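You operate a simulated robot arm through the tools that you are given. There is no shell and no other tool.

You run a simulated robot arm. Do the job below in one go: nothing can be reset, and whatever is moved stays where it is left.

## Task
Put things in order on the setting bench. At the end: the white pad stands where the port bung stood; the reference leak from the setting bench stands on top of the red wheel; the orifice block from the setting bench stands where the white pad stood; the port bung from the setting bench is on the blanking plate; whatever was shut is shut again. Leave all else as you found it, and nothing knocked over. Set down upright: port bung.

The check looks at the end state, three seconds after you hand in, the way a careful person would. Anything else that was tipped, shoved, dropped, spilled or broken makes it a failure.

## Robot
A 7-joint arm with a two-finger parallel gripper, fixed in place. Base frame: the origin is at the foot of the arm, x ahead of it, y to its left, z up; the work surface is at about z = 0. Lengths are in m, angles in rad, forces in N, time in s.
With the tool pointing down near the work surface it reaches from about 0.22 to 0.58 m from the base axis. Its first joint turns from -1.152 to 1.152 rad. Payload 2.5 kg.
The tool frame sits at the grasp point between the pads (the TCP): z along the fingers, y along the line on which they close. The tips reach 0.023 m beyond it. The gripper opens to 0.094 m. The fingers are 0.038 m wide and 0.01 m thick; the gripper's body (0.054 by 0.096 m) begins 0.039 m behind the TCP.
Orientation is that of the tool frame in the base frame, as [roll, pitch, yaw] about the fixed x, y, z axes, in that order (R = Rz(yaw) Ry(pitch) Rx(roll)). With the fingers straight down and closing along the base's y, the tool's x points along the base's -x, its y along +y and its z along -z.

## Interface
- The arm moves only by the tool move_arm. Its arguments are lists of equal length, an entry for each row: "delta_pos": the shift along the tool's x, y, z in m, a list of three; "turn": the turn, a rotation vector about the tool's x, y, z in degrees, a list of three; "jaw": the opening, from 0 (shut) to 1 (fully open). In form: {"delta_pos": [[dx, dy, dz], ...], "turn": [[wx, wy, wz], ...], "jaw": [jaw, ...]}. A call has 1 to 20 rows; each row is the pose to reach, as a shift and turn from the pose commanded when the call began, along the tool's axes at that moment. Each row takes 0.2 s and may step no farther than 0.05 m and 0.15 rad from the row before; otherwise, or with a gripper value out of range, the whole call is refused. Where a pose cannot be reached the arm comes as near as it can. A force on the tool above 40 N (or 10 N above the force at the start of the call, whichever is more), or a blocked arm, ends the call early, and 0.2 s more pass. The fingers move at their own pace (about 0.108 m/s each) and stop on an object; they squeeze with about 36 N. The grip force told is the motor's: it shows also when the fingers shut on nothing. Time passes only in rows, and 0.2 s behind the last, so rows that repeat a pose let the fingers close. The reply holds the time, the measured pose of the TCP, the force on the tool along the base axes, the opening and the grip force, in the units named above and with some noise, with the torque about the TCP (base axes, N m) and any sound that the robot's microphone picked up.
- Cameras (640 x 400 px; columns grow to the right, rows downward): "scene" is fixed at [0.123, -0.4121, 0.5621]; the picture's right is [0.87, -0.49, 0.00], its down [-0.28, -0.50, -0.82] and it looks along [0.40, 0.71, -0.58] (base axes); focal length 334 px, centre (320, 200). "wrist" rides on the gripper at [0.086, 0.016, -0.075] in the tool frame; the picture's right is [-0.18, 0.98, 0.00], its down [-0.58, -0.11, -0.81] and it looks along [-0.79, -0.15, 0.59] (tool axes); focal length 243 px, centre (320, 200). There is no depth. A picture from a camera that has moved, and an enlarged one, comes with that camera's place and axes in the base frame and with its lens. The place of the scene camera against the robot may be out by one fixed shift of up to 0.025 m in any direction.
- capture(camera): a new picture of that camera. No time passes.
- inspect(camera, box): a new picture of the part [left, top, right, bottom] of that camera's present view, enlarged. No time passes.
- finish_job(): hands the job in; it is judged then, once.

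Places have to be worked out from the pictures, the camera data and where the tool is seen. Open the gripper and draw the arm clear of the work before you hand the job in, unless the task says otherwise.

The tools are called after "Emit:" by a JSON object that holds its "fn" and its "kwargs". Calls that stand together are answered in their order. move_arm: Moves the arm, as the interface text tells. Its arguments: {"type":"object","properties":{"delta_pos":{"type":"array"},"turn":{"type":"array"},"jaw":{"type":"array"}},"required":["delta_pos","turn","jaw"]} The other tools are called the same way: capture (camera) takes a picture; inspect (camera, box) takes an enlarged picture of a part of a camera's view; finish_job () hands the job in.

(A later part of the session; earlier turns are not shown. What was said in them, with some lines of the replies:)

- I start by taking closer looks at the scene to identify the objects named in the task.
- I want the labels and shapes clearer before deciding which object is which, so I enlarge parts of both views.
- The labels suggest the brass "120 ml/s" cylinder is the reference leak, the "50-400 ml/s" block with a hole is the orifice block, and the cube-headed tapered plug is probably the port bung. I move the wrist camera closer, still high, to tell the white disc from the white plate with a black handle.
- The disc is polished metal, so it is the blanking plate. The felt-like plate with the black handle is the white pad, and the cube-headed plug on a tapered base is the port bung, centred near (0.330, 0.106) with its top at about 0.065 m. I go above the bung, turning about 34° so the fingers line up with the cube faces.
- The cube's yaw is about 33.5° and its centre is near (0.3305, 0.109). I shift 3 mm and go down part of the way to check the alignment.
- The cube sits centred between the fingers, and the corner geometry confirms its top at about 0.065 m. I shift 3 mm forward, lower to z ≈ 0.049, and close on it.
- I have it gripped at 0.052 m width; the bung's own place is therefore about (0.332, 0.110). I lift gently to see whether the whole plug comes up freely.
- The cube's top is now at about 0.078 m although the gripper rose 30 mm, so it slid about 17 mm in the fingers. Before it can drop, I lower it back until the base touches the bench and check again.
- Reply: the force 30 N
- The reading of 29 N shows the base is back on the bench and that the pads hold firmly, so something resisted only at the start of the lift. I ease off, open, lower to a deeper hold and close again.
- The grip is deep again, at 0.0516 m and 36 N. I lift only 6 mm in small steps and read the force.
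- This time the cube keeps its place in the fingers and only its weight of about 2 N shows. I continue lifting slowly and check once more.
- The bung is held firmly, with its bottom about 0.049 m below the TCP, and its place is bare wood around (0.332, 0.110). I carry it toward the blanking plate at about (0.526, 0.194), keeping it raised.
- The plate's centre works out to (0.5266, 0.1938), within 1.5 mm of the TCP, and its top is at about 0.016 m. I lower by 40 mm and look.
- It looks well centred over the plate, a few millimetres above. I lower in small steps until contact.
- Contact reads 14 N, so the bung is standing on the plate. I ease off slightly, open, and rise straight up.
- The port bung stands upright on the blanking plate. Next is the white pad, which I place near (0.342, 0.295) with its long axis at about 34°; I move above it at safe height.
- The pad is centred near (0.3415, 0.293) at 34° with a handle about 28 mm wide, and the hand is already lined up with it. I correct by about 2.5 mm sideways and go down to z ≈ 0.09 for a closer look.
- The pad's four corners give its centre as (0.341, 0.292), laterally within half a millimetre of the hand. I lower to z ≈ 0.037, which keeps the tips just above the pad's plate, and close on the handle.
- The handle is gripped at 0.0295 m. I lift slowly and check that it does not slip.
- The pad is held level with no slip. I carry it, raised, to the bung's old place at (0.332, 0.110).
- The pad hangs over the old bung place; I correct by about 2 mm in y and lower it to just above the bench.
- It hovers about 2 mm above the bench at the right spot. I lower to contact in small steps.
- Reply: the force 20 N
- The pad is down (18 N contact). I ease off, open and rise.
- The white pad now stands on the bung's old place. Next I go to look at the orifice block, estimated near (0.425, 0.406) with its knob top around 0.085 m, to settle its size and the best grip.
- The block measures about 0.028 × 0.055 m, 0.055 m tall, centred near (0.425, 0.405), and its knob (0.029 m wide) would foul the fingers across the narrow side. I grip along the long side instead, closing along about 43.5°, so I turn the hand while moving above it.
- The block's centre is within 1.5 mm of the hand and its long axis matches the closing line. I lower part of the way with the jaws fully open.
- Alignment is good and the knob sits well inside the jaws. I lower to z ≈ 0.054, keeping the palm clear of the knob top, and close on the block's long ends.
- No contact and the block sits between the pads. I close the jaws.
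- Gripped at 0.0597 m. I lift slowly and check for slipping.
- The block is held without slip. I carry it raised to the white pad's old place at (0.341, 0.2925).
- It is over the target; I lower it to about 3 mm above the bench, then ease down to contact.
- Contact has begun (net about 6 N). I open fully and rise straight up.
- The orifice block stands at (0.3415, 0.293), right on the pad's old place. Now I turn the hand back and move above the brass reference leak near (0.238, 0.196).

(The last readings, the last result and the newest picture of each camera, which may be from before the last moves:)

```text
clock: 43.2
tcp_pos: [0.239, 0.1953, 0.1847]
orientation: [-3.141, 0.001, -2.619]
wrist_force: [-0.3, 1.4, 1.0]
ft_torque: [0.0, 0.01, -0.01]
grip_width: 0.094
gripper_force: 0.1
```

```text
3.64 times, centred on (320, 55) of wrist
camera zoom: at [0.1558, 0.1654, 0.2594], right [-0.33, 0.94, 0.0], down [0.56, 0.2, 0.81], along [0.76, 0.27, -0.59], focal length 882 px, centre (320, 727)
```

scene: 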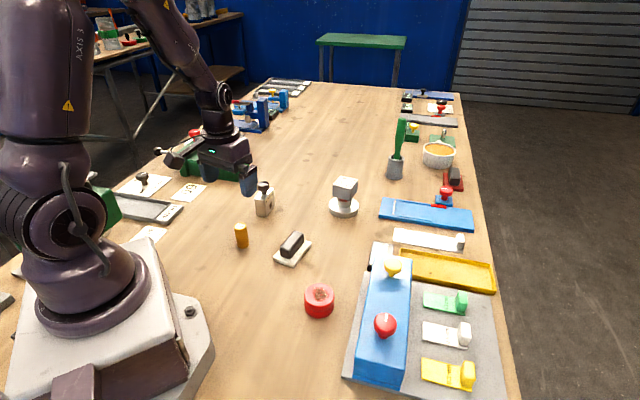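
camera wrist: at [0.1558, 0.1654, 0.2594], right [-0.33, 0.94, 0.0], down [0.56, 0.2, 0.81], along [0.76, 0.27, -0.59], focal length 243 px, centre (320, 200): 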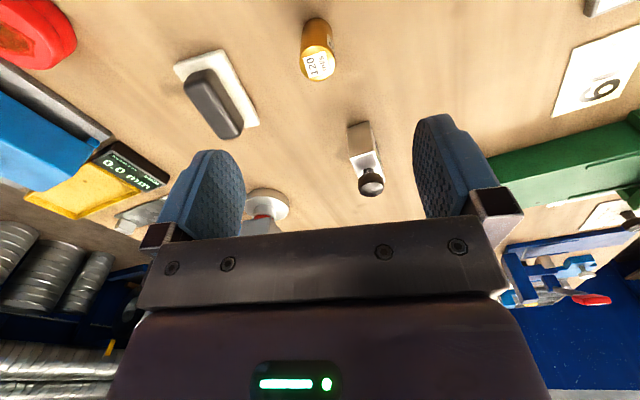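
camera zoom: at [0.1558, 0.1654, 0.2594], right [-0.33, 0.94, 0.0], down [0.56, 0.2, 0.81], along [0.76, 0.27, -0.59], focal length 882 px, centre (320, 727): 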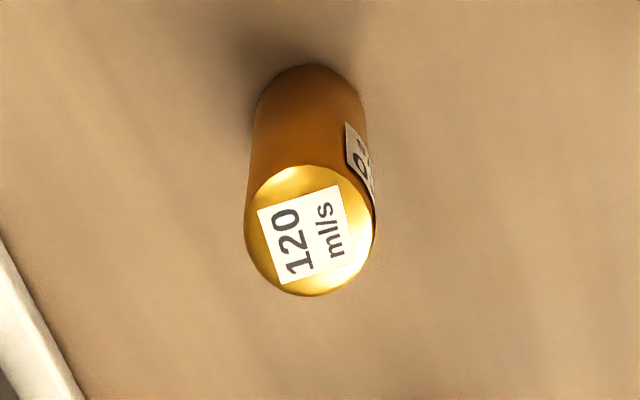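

The leak is about 29 mm in diameter and 55 mm tall, centred at (0.2436, 0.194). I correct by 5 mm and lower partway.

Emit:
{"fn": "move_arm", "kwargs": {"delta_pos": [[-0.004, -0.0031, 0.03], [-0.004, -0.0031, 0.06], [-0.004, -0.0031, 0.08], [-0.004, -0.0031, 0.09]], "turn": [[0, 0, 0], [0, 0, 0], [0, 0, 0], [0, 0, 0]], "jaw": [1, 1, 0.85, 0.8]}}

Emit:
{"fn": "capture", "kwargs": {"camera": "wrist"}}

Emit:
{"fn": "inspect", "kwargs": {"camera": "scene", "box": [180, 180, 300, 270]}}

```text
clock: 44.2
tcp_pos: [0.2441, 0.1965, 0.0955]
orientation: [3.14, 0.001, -2.617]
wrist_force: [0.6, -0.2, 1.4]
ft_torque: [-0.01, 0.04, -0.02]
grip_width: 0.0754
gripper_force: 0.2
```

```text
taken
camera wrist: at [0.1608, 0.1646, 0.1699], right [-0.33, 0.94, 0.0], down [0.56, 0.2, 0.81], along [0.76, 0.27, -0.59], focal length 243 px, centre (320, 200)
```

wrist: 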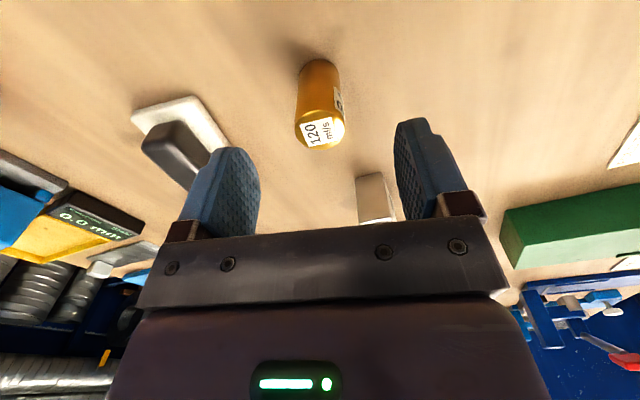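

```text
4.44 times, centred on (240, 225) of scene
camera zoom: at [0.123, -0.4121, 0.5621], right [0.87, -0.49, 0.0], down [-0.28, -0.5, -0.82], along [0.4, 0.71, -0.58], focal length 1484 px, centre (676, 89)
```

zoom: 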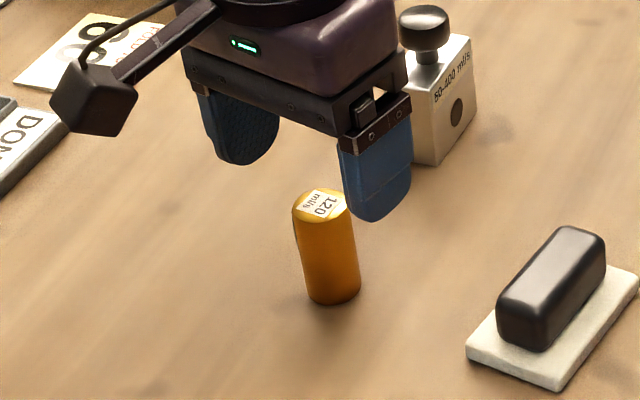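

The leak is centred between the pads. I lower to z ≈ 0.036 and close.

Emit:
{"fn": "move_arm", "kwargs": {"delta_pos": [[-0.0015, 0, 0.025], [-0.0015, 0, 0.048], [-0.0015, 0, 0.059], [-0.0015, 0, 0.059], [-0.0015, 0, 0.059], [-0.0015, 0, 0.059], [-0.0015, 0, 0.059], [-0.0015, 0, 0.059]], "turn": [[0, 0, 0], [0, 0, 0], [0, 0, 0], [0, 0, 0], [0, 0, 0], [0, 0, 0], [0, 0, 0], [0, 0, 0]], "jaw": [0.8, 0.8, 0.8, 0.5, 0.35, 0.1, 0.1, 0.1]}}

Emit:
{"fn": "capture", "kwargs": {"camera": "wrist"}}

Emit:
{"fn": "inspect", "kwargs": {"camera": "scene", "box": [180, 180, 300, 270]}}

```text
clock: 46.0
tcp_pos: [0.2462, 0.1973, 0.036]
orientation: [3.141, 0.0, -2.618]
wrist_force: [-0.3, 0.1, -0.5]
ft_torque: [0.03, 0.02, -0.01]
grip_width: 0.028
gripper_force: 36.3
```

```text
taken
camera wrist: at [0.1629, 0.167, 0.1115], right [-0.33, 0.94, 0.0], down [0.56, 0.2, 0.81], along [0.76, 0.27, -0.59], focal length 243 px, centre (320, 200)
```

wrist: 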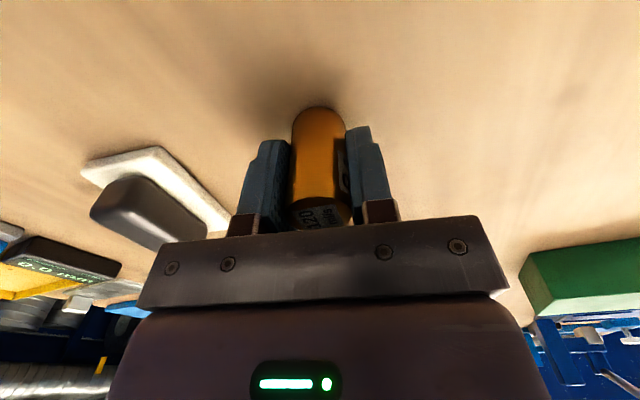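

```text
4.44 times, centred on (240, 225) of scene
camera zoom: at [0.123, -0.4121, 0.5621], right [0.87, -0.49, 0.0], down [-0.28, -0.5, -0.82], along [0.4, 0.71, -0.58], focal length 1484 px, centre (676, 89)
```

zoom: 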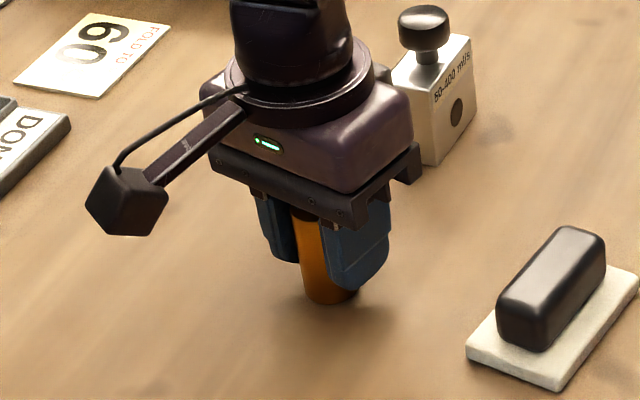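

Gripped at 0.028 m with 36 N. I lift slowly and check for slipping.

Emit:
{"fn": "move_arm", "kwargs": {"delta_pos": [[0, 0, -0.002], [0, 0, -0.004], [0, 0, -0.008], [0, 0, -0.014], [0, 0, -0.022]], "turn": [[0, 0, 0], [0, 0, 0], [0, 0, 0], [0, 0, 0], [0, 0, 0]], "jaw": [0.1, 0.1, 0.1, 0.1, 0.1]}}

Emit:
{"fn": "capture", "kwargs": {"camera": "wrist"}}

Emit:
{"fn": "inspect", "kwargs": {"camera": "scene", "box": [180, 180, 300, 270]}}

Emit:
{"fn": "inspect", "kwargs": {"camera": "scene", "box": [290, 230, 430, 400]}}

```text
clock: 47.2
tcp_pos: [0.2447, 0.1958, 0.0572]
orientation: [3.14, -0.001, -2.617]
wrist_force: [0.6, -1.0, -0.9]
ft_torque: [0.0, -0.02, 0.02]
grip_width: 0.028
gripper_force: 35.7
```

```text
taken
camera wrist: at [0.1622, 0.166, 0.1326], right [-0.33, 0.94, 0.0], down [0.56, 0.2, 0.81], along [0.76, 0.27, -0.59], focal length 243 px, centre (320, 200)
```

wrist: 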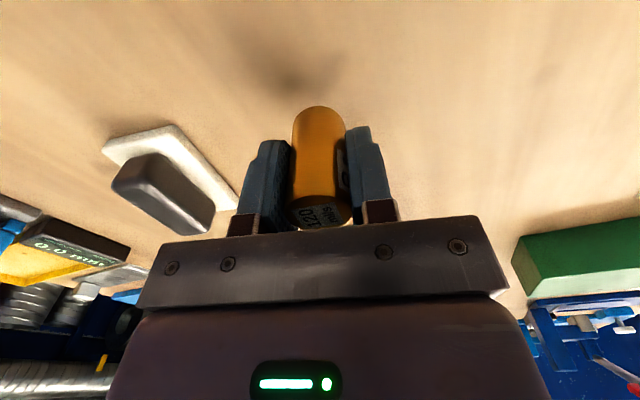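

```text
4.44 times, centred on (240, 225) of scene
camera zoom: at [0.123, -0.4121, 0.5621], right [0.87, -0.49, 0.0], down [-0.28, -0.5, -0.82], along [0.4, 0.71, -0.58], focal length 1484 px, centre (676, 89)
```

zoom: 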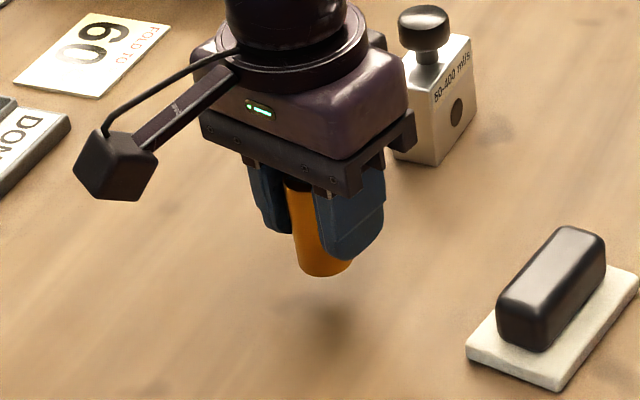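

```text
2.35 times, centred on (360, 315) of scene
camera zoom: at [0.123, -0.4121, 0.5621], right [0.87, -0.49, 0.0], down [-0.28, -0.5, -0.82], along [0.4, 0.71, -0.58], focal length 785 px, centre (226, -71)
```

zoom: 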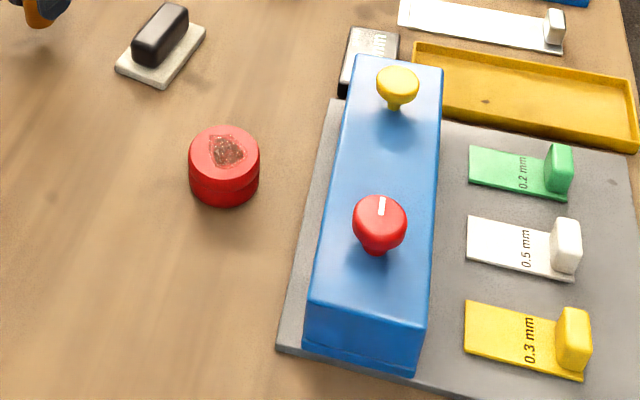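

The leak is held firmly. The plate's edge lies about 8 cm from the red wheel's centre, so there is room; I carry it raised to above the red wheel near (0.315, -0.05).

Emit:
{"fn": "move_arm", "kwargs": {"delta_pos": [[0, 0, -0.03], [0.004, -0.016, -0.06], [0.011, -0.044, -0.073], [0.019, -0.077, -0.073], [0.027, -0.11, -0.073], [0.035, -0.143, -0.073], [0.043, -0.176, -0.073], [0.051, -0.207, -0.073], [0.0575, -0.232, -0.073], [0.0618, -0.2481, -0.073], [0.0618, -0.2481, -0.073]], "turn": [[0, 0, 0], [0, 0, 0], [0, 0, 0], [0, 0, 0], [0, 0, 0], [0, 0, 0], [0, 0, 0], [0, 0, 0], [0, 0, 0], [0, 0, 0], [0, 0, 0]], "jaw": [0.1, 0.1, 0.1, 0.1, 0.1, 0.1, 0.1, 0.1, 0.1, 0.1, 0.1]}}

Emit:
{"fn": "capture", "kwargs": {"camera": "wrist"}}

Emit:
{"fn": "capture", "kwargs": {"camera": "scene"}}

Emit:
{"fn": "inspect", "kwargs": {"camera": "wrist", "box": [240, 0, 400, 130]}}

```text
clock: 49.6
tcp_pos: [0.3165, -0.0501, 0.1295]
orientation: [-3.141, -0.002, -2.616]
wrist_force: [0.4, 0.2, -1.9]
ft_torque: [-0.01, 0.0, -0.01]
grip_width: 0.0282
gripper_force: 36.2
```

```text
taken
camera wrist: at [0.2327, -0.0808, 0.2051], right [-0.33, 0.94, 0.0], down [0.56, 0.2, 0.81], along [0.76, 0.27, -0.59], focal length 243 px, centre (320, 200)
```

wrist: 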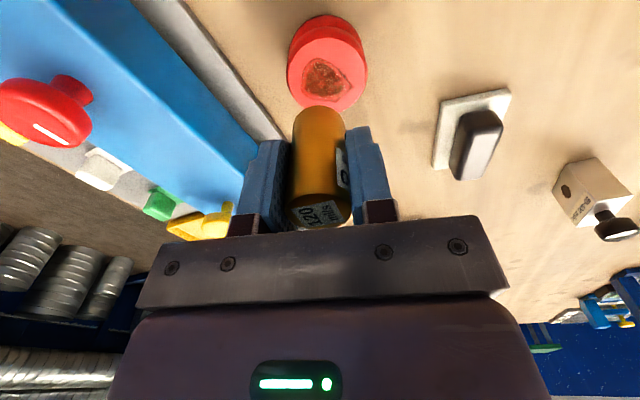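

```text
taken
```

scene: 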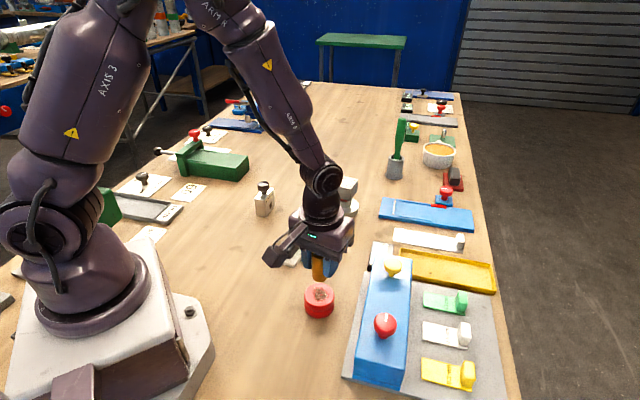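

```text
3.08 times, centred on (320, 65) of wrist
camera zoom: at [0.2327, -0.0808, 0.2051], right [-0.33, 0.94, 0.0], down [0.56, 0.2, 0.81], along [0.76, 0.27, -0.59], focal length 746 px, centre (320, 615)
```

zoom: 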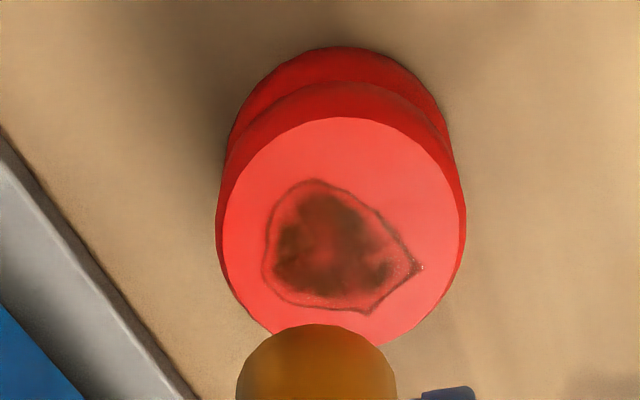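

The wheel's centre works out to (0.3151, -0.048) with its flat top at about 0.034 m; the dark patch is only surface marking. The leak must shift about 4 mm in y, so I correct and lower to about 1 cm above it.

Emit:
{"fn": "move_arm", "kwargs": {"delta_pos": [[-0.0024, 0.0034, 0.015], [-0.0024, 0.0034, 0.03], [-0.0024, 0.0034, 0.042], [-0.0024, 0.0034, 0.048]], "turn": [[0, 0, 0], [0, 0, 0], [0, 0, 0], [0, 0, 0]], "jaw": [0.1, 0.1, 0.1, 0.1]}}

Emit:
{"fn": "inspect", "kwargs": {"camera": "wrist", "box": [240, 0, 400, 130]}}

Emit:
{"fn": "inspect", "kwargs": {"camera": "scene", "box": [270, 240, 370, 330]}}

```text
clock: 50.6
tcp_pos: [0.3168, -0.045, 0.084]
orientation: [3.141, 0.0, -2.617]
wrist_force: [0.7, -0.3, -1.9]
ft_torque: [-0.01, -0.03, 0.01]
grip_width: 0.0279
gripper_force: 36.1
```

```text
3.08 times, centred on (320, 65) of wrist
camera zoom: at [0.2336, -0.076, 0.1575], right [-0.33, 0.94, 0.0], down [0.56, 0.2, 0.81], along [0.76, 0.27, -0.59], focal length 746 px, centre (320, 615)
```

zoom: 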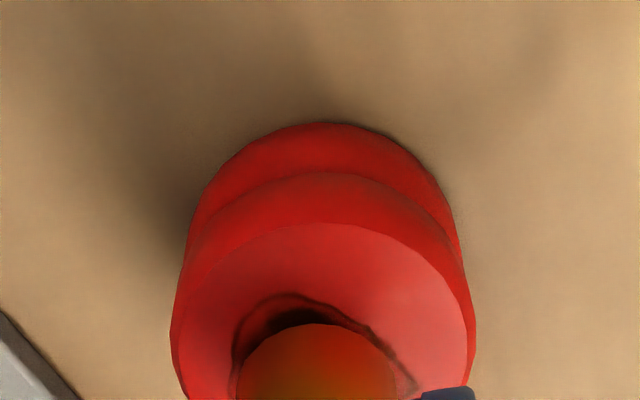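

```text
4.44 times, centred on (320, 285) of scene
camera zoom: at [0.123, -0.4121, 0.5621], right [0.87, -0.49, 0.0], down [-0.28, -0.5, -0.82], along [0.4, 0.71, -0.58], focal length 1484 px, centre (320, -178)
```

zoom: 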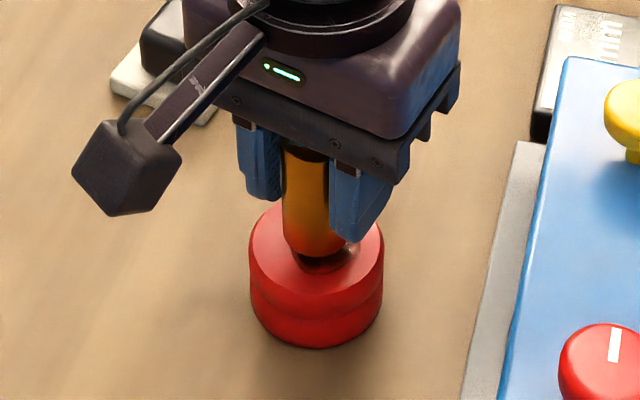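

The leak is within about 1 mm of the wheel's centre. I lower further, ending in small steps to contact.

Emit:
{"fn": "move_arm", "kwargs": {"delta_pos": [[-0.0005, 0.0009, 0.006], [-0.0005, 0.0009, 0.009], [-0.0005, 0.0009, 0.0105], [-0.0005, 0.0009, 0.012]], "turn": [[0, 0, 0], [0, 0, 0], [0, 0, 0], [0, 0, 0]], "jaw": [0.1, 0.1, 0.1, 0.1]}}

Emit:
{"fn": "inspect", "kwargs": {"camera": "scene", "box": [270, 240, 370, 330]}}

```text
clock: 51.6
tcp_pos: [0.3177, -0.0452, 0.071]
orientation: [-3.141, 0.003, -2.616]
wrist_force: [0.2, 1.1, 26.7]
ft_torque: [0.03, 0.07, -0.07]
grip_width: 0.0275
gripper_force: 36.1
```

```text
4.44 times, centred on (320, 285) of scene
camera zoom: at [0.1229, -0.4121, 0.5621], right [0.87, -0.49, 0.0], down [-0.28, -0.5, -0.82], along [0.4, 0.71, -0.58], focal length 1484 px, centre (320, -178)
```

zoom: 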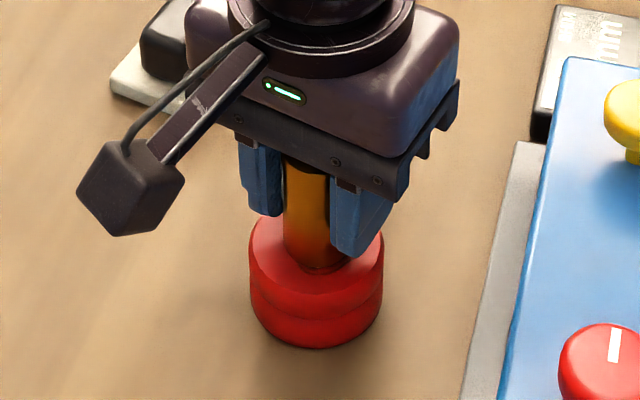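

Contact reads 27 N, so I ease off first, then open and rise straight up.

Emit:
{"fn": "move_arm", "kwargs": {"delta_pos": [[0, 0, -0.001], [0, 0, -0.0018], [0, 0, -0.0018], [0, 0, -0.0018], [0, 0, -0.0018], [0, 0, -0.015], [0, 0, -0.045], [0, 0, -0.085], [0, 0, -0.12]], "turn": [[0, 0, 0], [0, 0, 0], [0, 0, 0], [0, 0, 0], [0, 0, 0], [0, 0, 0], [0, 0, 0], [0, 0, 0], [0, 0, 0]], "jaw": [0.1, 0.1, 0.4, 0.6, 0.75, 0.75, 0.75, 0.75, 0.75]}}

Emit:
{"fn": "capture", "kwargs": {"camera": "wrist"}}

Emit:
{"fn": "inspect", "kwargs": {"camera": "scene", "box": [270, 230, 370, 330]}}

Emit:
{"fn": "capture", "kwargs": {"camera": "scene"}}

```text
clock: 53.6
tcp_pos: [0.3147, -0.0443, 0.1936]
orientation: [3.141, 0.001, -2.615]
wrist_force: [0.2, 0.7, 0.1]
ft_torque: [0.02, 0.0, 0.04]
grip_width: 0.0706
gripper_force: 0.1
```

```text
taken
camera wrist: at [0.2311, -0.0748, 0.2674], right [-0.33, 0.94, 0.0], down [0.56, 0.2, 0.81], along [0.76, 0.27, -0.59], focal length 243 px, centre (320, 200)
```

wrist: 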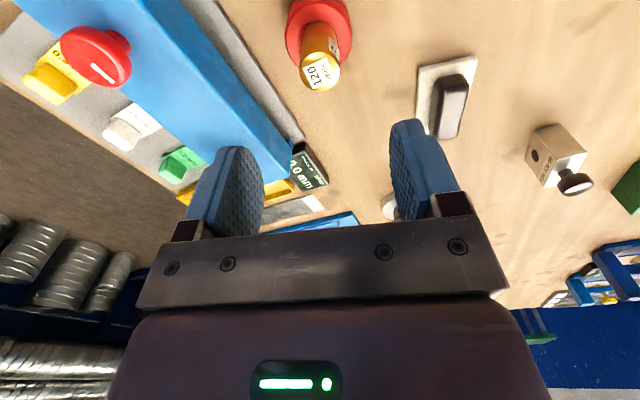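

```text
4.00 times, centred on (320, 280) of scene
camera zoom: at [0.123, -0.4121, 0.5621], right [0.87, -0.49, 0.0], down [-0.28, -0.5, -0.82], along [0.4, 0.71, -0.58], focal length 1335 px, centre (320, -120)
```

zoom: 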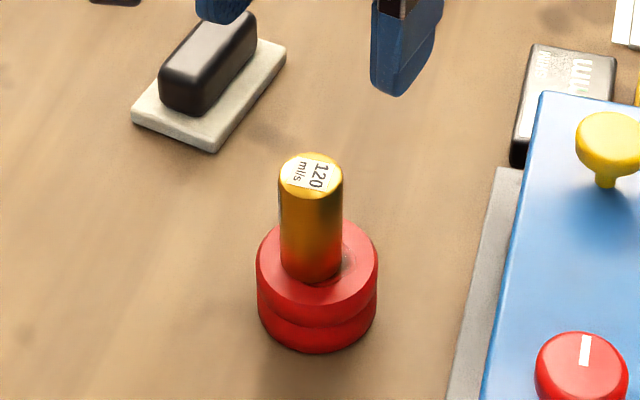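

```text
taken
```

scene: 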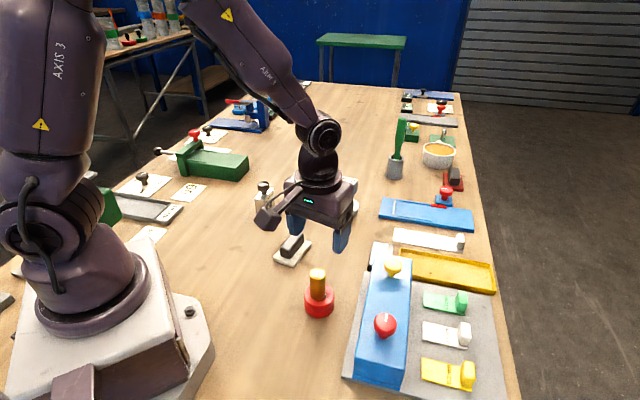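

All four moves are done: the leak stands upright on the red wheel, which has not shifted. I raise the arm and draw it back clear of the work, then check everything once more.

Emit:
{"fn": "move_arm", "kwargs": {"delta_pos": [[0, 0, -0.04], [0, 0, -0.08], [0, 0.02, -0.1], [0.0005, 0.045, -0.1], [0.001, 0.075, -0.1], [0.0015, 0.1, -0.1], [0.0021, 0.1166, -0.1]], "turn": [[0, 0, 0], [0, 0, 0], [0, 0, 0], [0, 0, 0], [0, 0, 0], [0, 0, 0], [0, 0, 0]], "jaw": [0.8, 0.9, 1, 1, 1, 1, 1]}}

Emit:
{"fn": "capture", "kwargs": {"camera": "scene"}}

Emit:
{"fn": "capture", "kwargs": {"camera": "wrist"}}

Emit:
{"fn": "inspect", "kwargs": {"camera": "scene", "box": [220, 160, 400, 330]}}

```text
clock: 55.2
tcp_pos: [0.2565, 0.0559, 0.2919]
orientation: [3.141, 0.0, -2.616]
wrist_force: [0.1, 0.2, -0.6]
ft_torque: [0.0, -0.03, 0.02]
grip_width: 0.0942
gripper_force: 0.2
```

```text
taken
```

scene: 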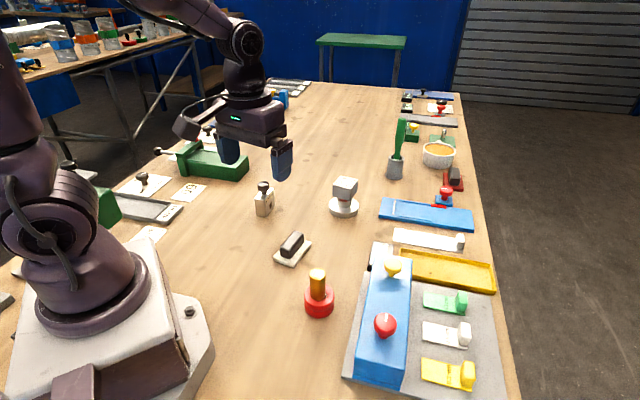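

```text
taken
camera wrist: at [0.1724, 0.026, 0.3669], right [-0.33, 0.94, 0.0], down [0.56, 0.2, 0.81], along [0.76, 0.27, -0.59], focal length 243 px, centre (320, 200)
```

wrist: 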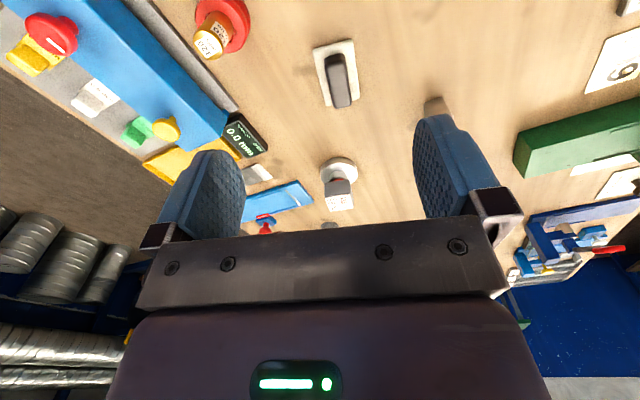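

```text
2.35 times, centred on (310, 245) of scene
camera zoom: at [0.123, -0.4121, 0.5621], right [0.87, -0.49, 0.0], down [-0.28, -0.5, -0.82], along [0.4, 0.71, -0.58], focal length 785 px, centre (344, 94)
```

zoom: 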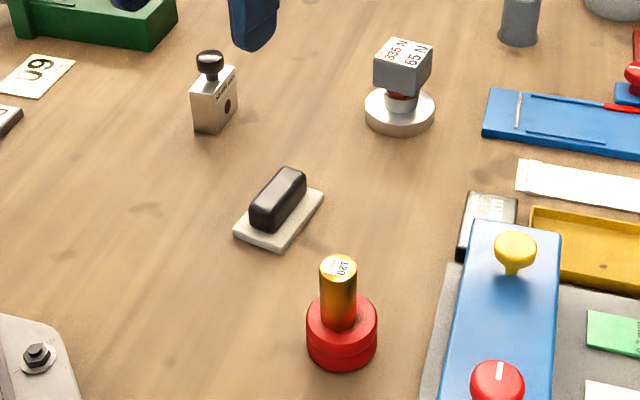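

The final pictures show every item in its place and standing. The bung is upright on the blanking plate, the pad is on the bung's old spot, the orifice block is on the pad's old spot, and the leak is on the red wheel. I opened nothing, nothing else has shifted, and the gripper is open with the arm clear, so I hand the job in.

Emit:
{"fn": "finish_job", "kwargs": {}}

```text
The job is handed in.
```

I've handed the job in, and the last pictures show everything in its place and standing:

- **Port bung:** upright on the blanking plate, the polished metal disc.
- **White pad:** the plate with the black handle, now about 1 mm from where the bung stood.
- **Orifice block:** the "50-400 ml/s" block, now within 1 mm of where the pad stood.
- **Reference leak:** the brass "120 ml/s" cylinder, standing upright near the centre of the red wheel's top.

Only the "120 ml/s" and "50-400 ml/s" labels helped identify items. I matched the rest of the names to objects by shape and surface, and the check result has not come back.

On the first lift the bung slid about 17 mm in the fingers. I set it back on the bench, took a fresh grip and carried it without further slipping. It was not dropped.

I opened nothing, and I saw no other object shifted or tipped. The gripper is open and the arm is raised clear of the work.
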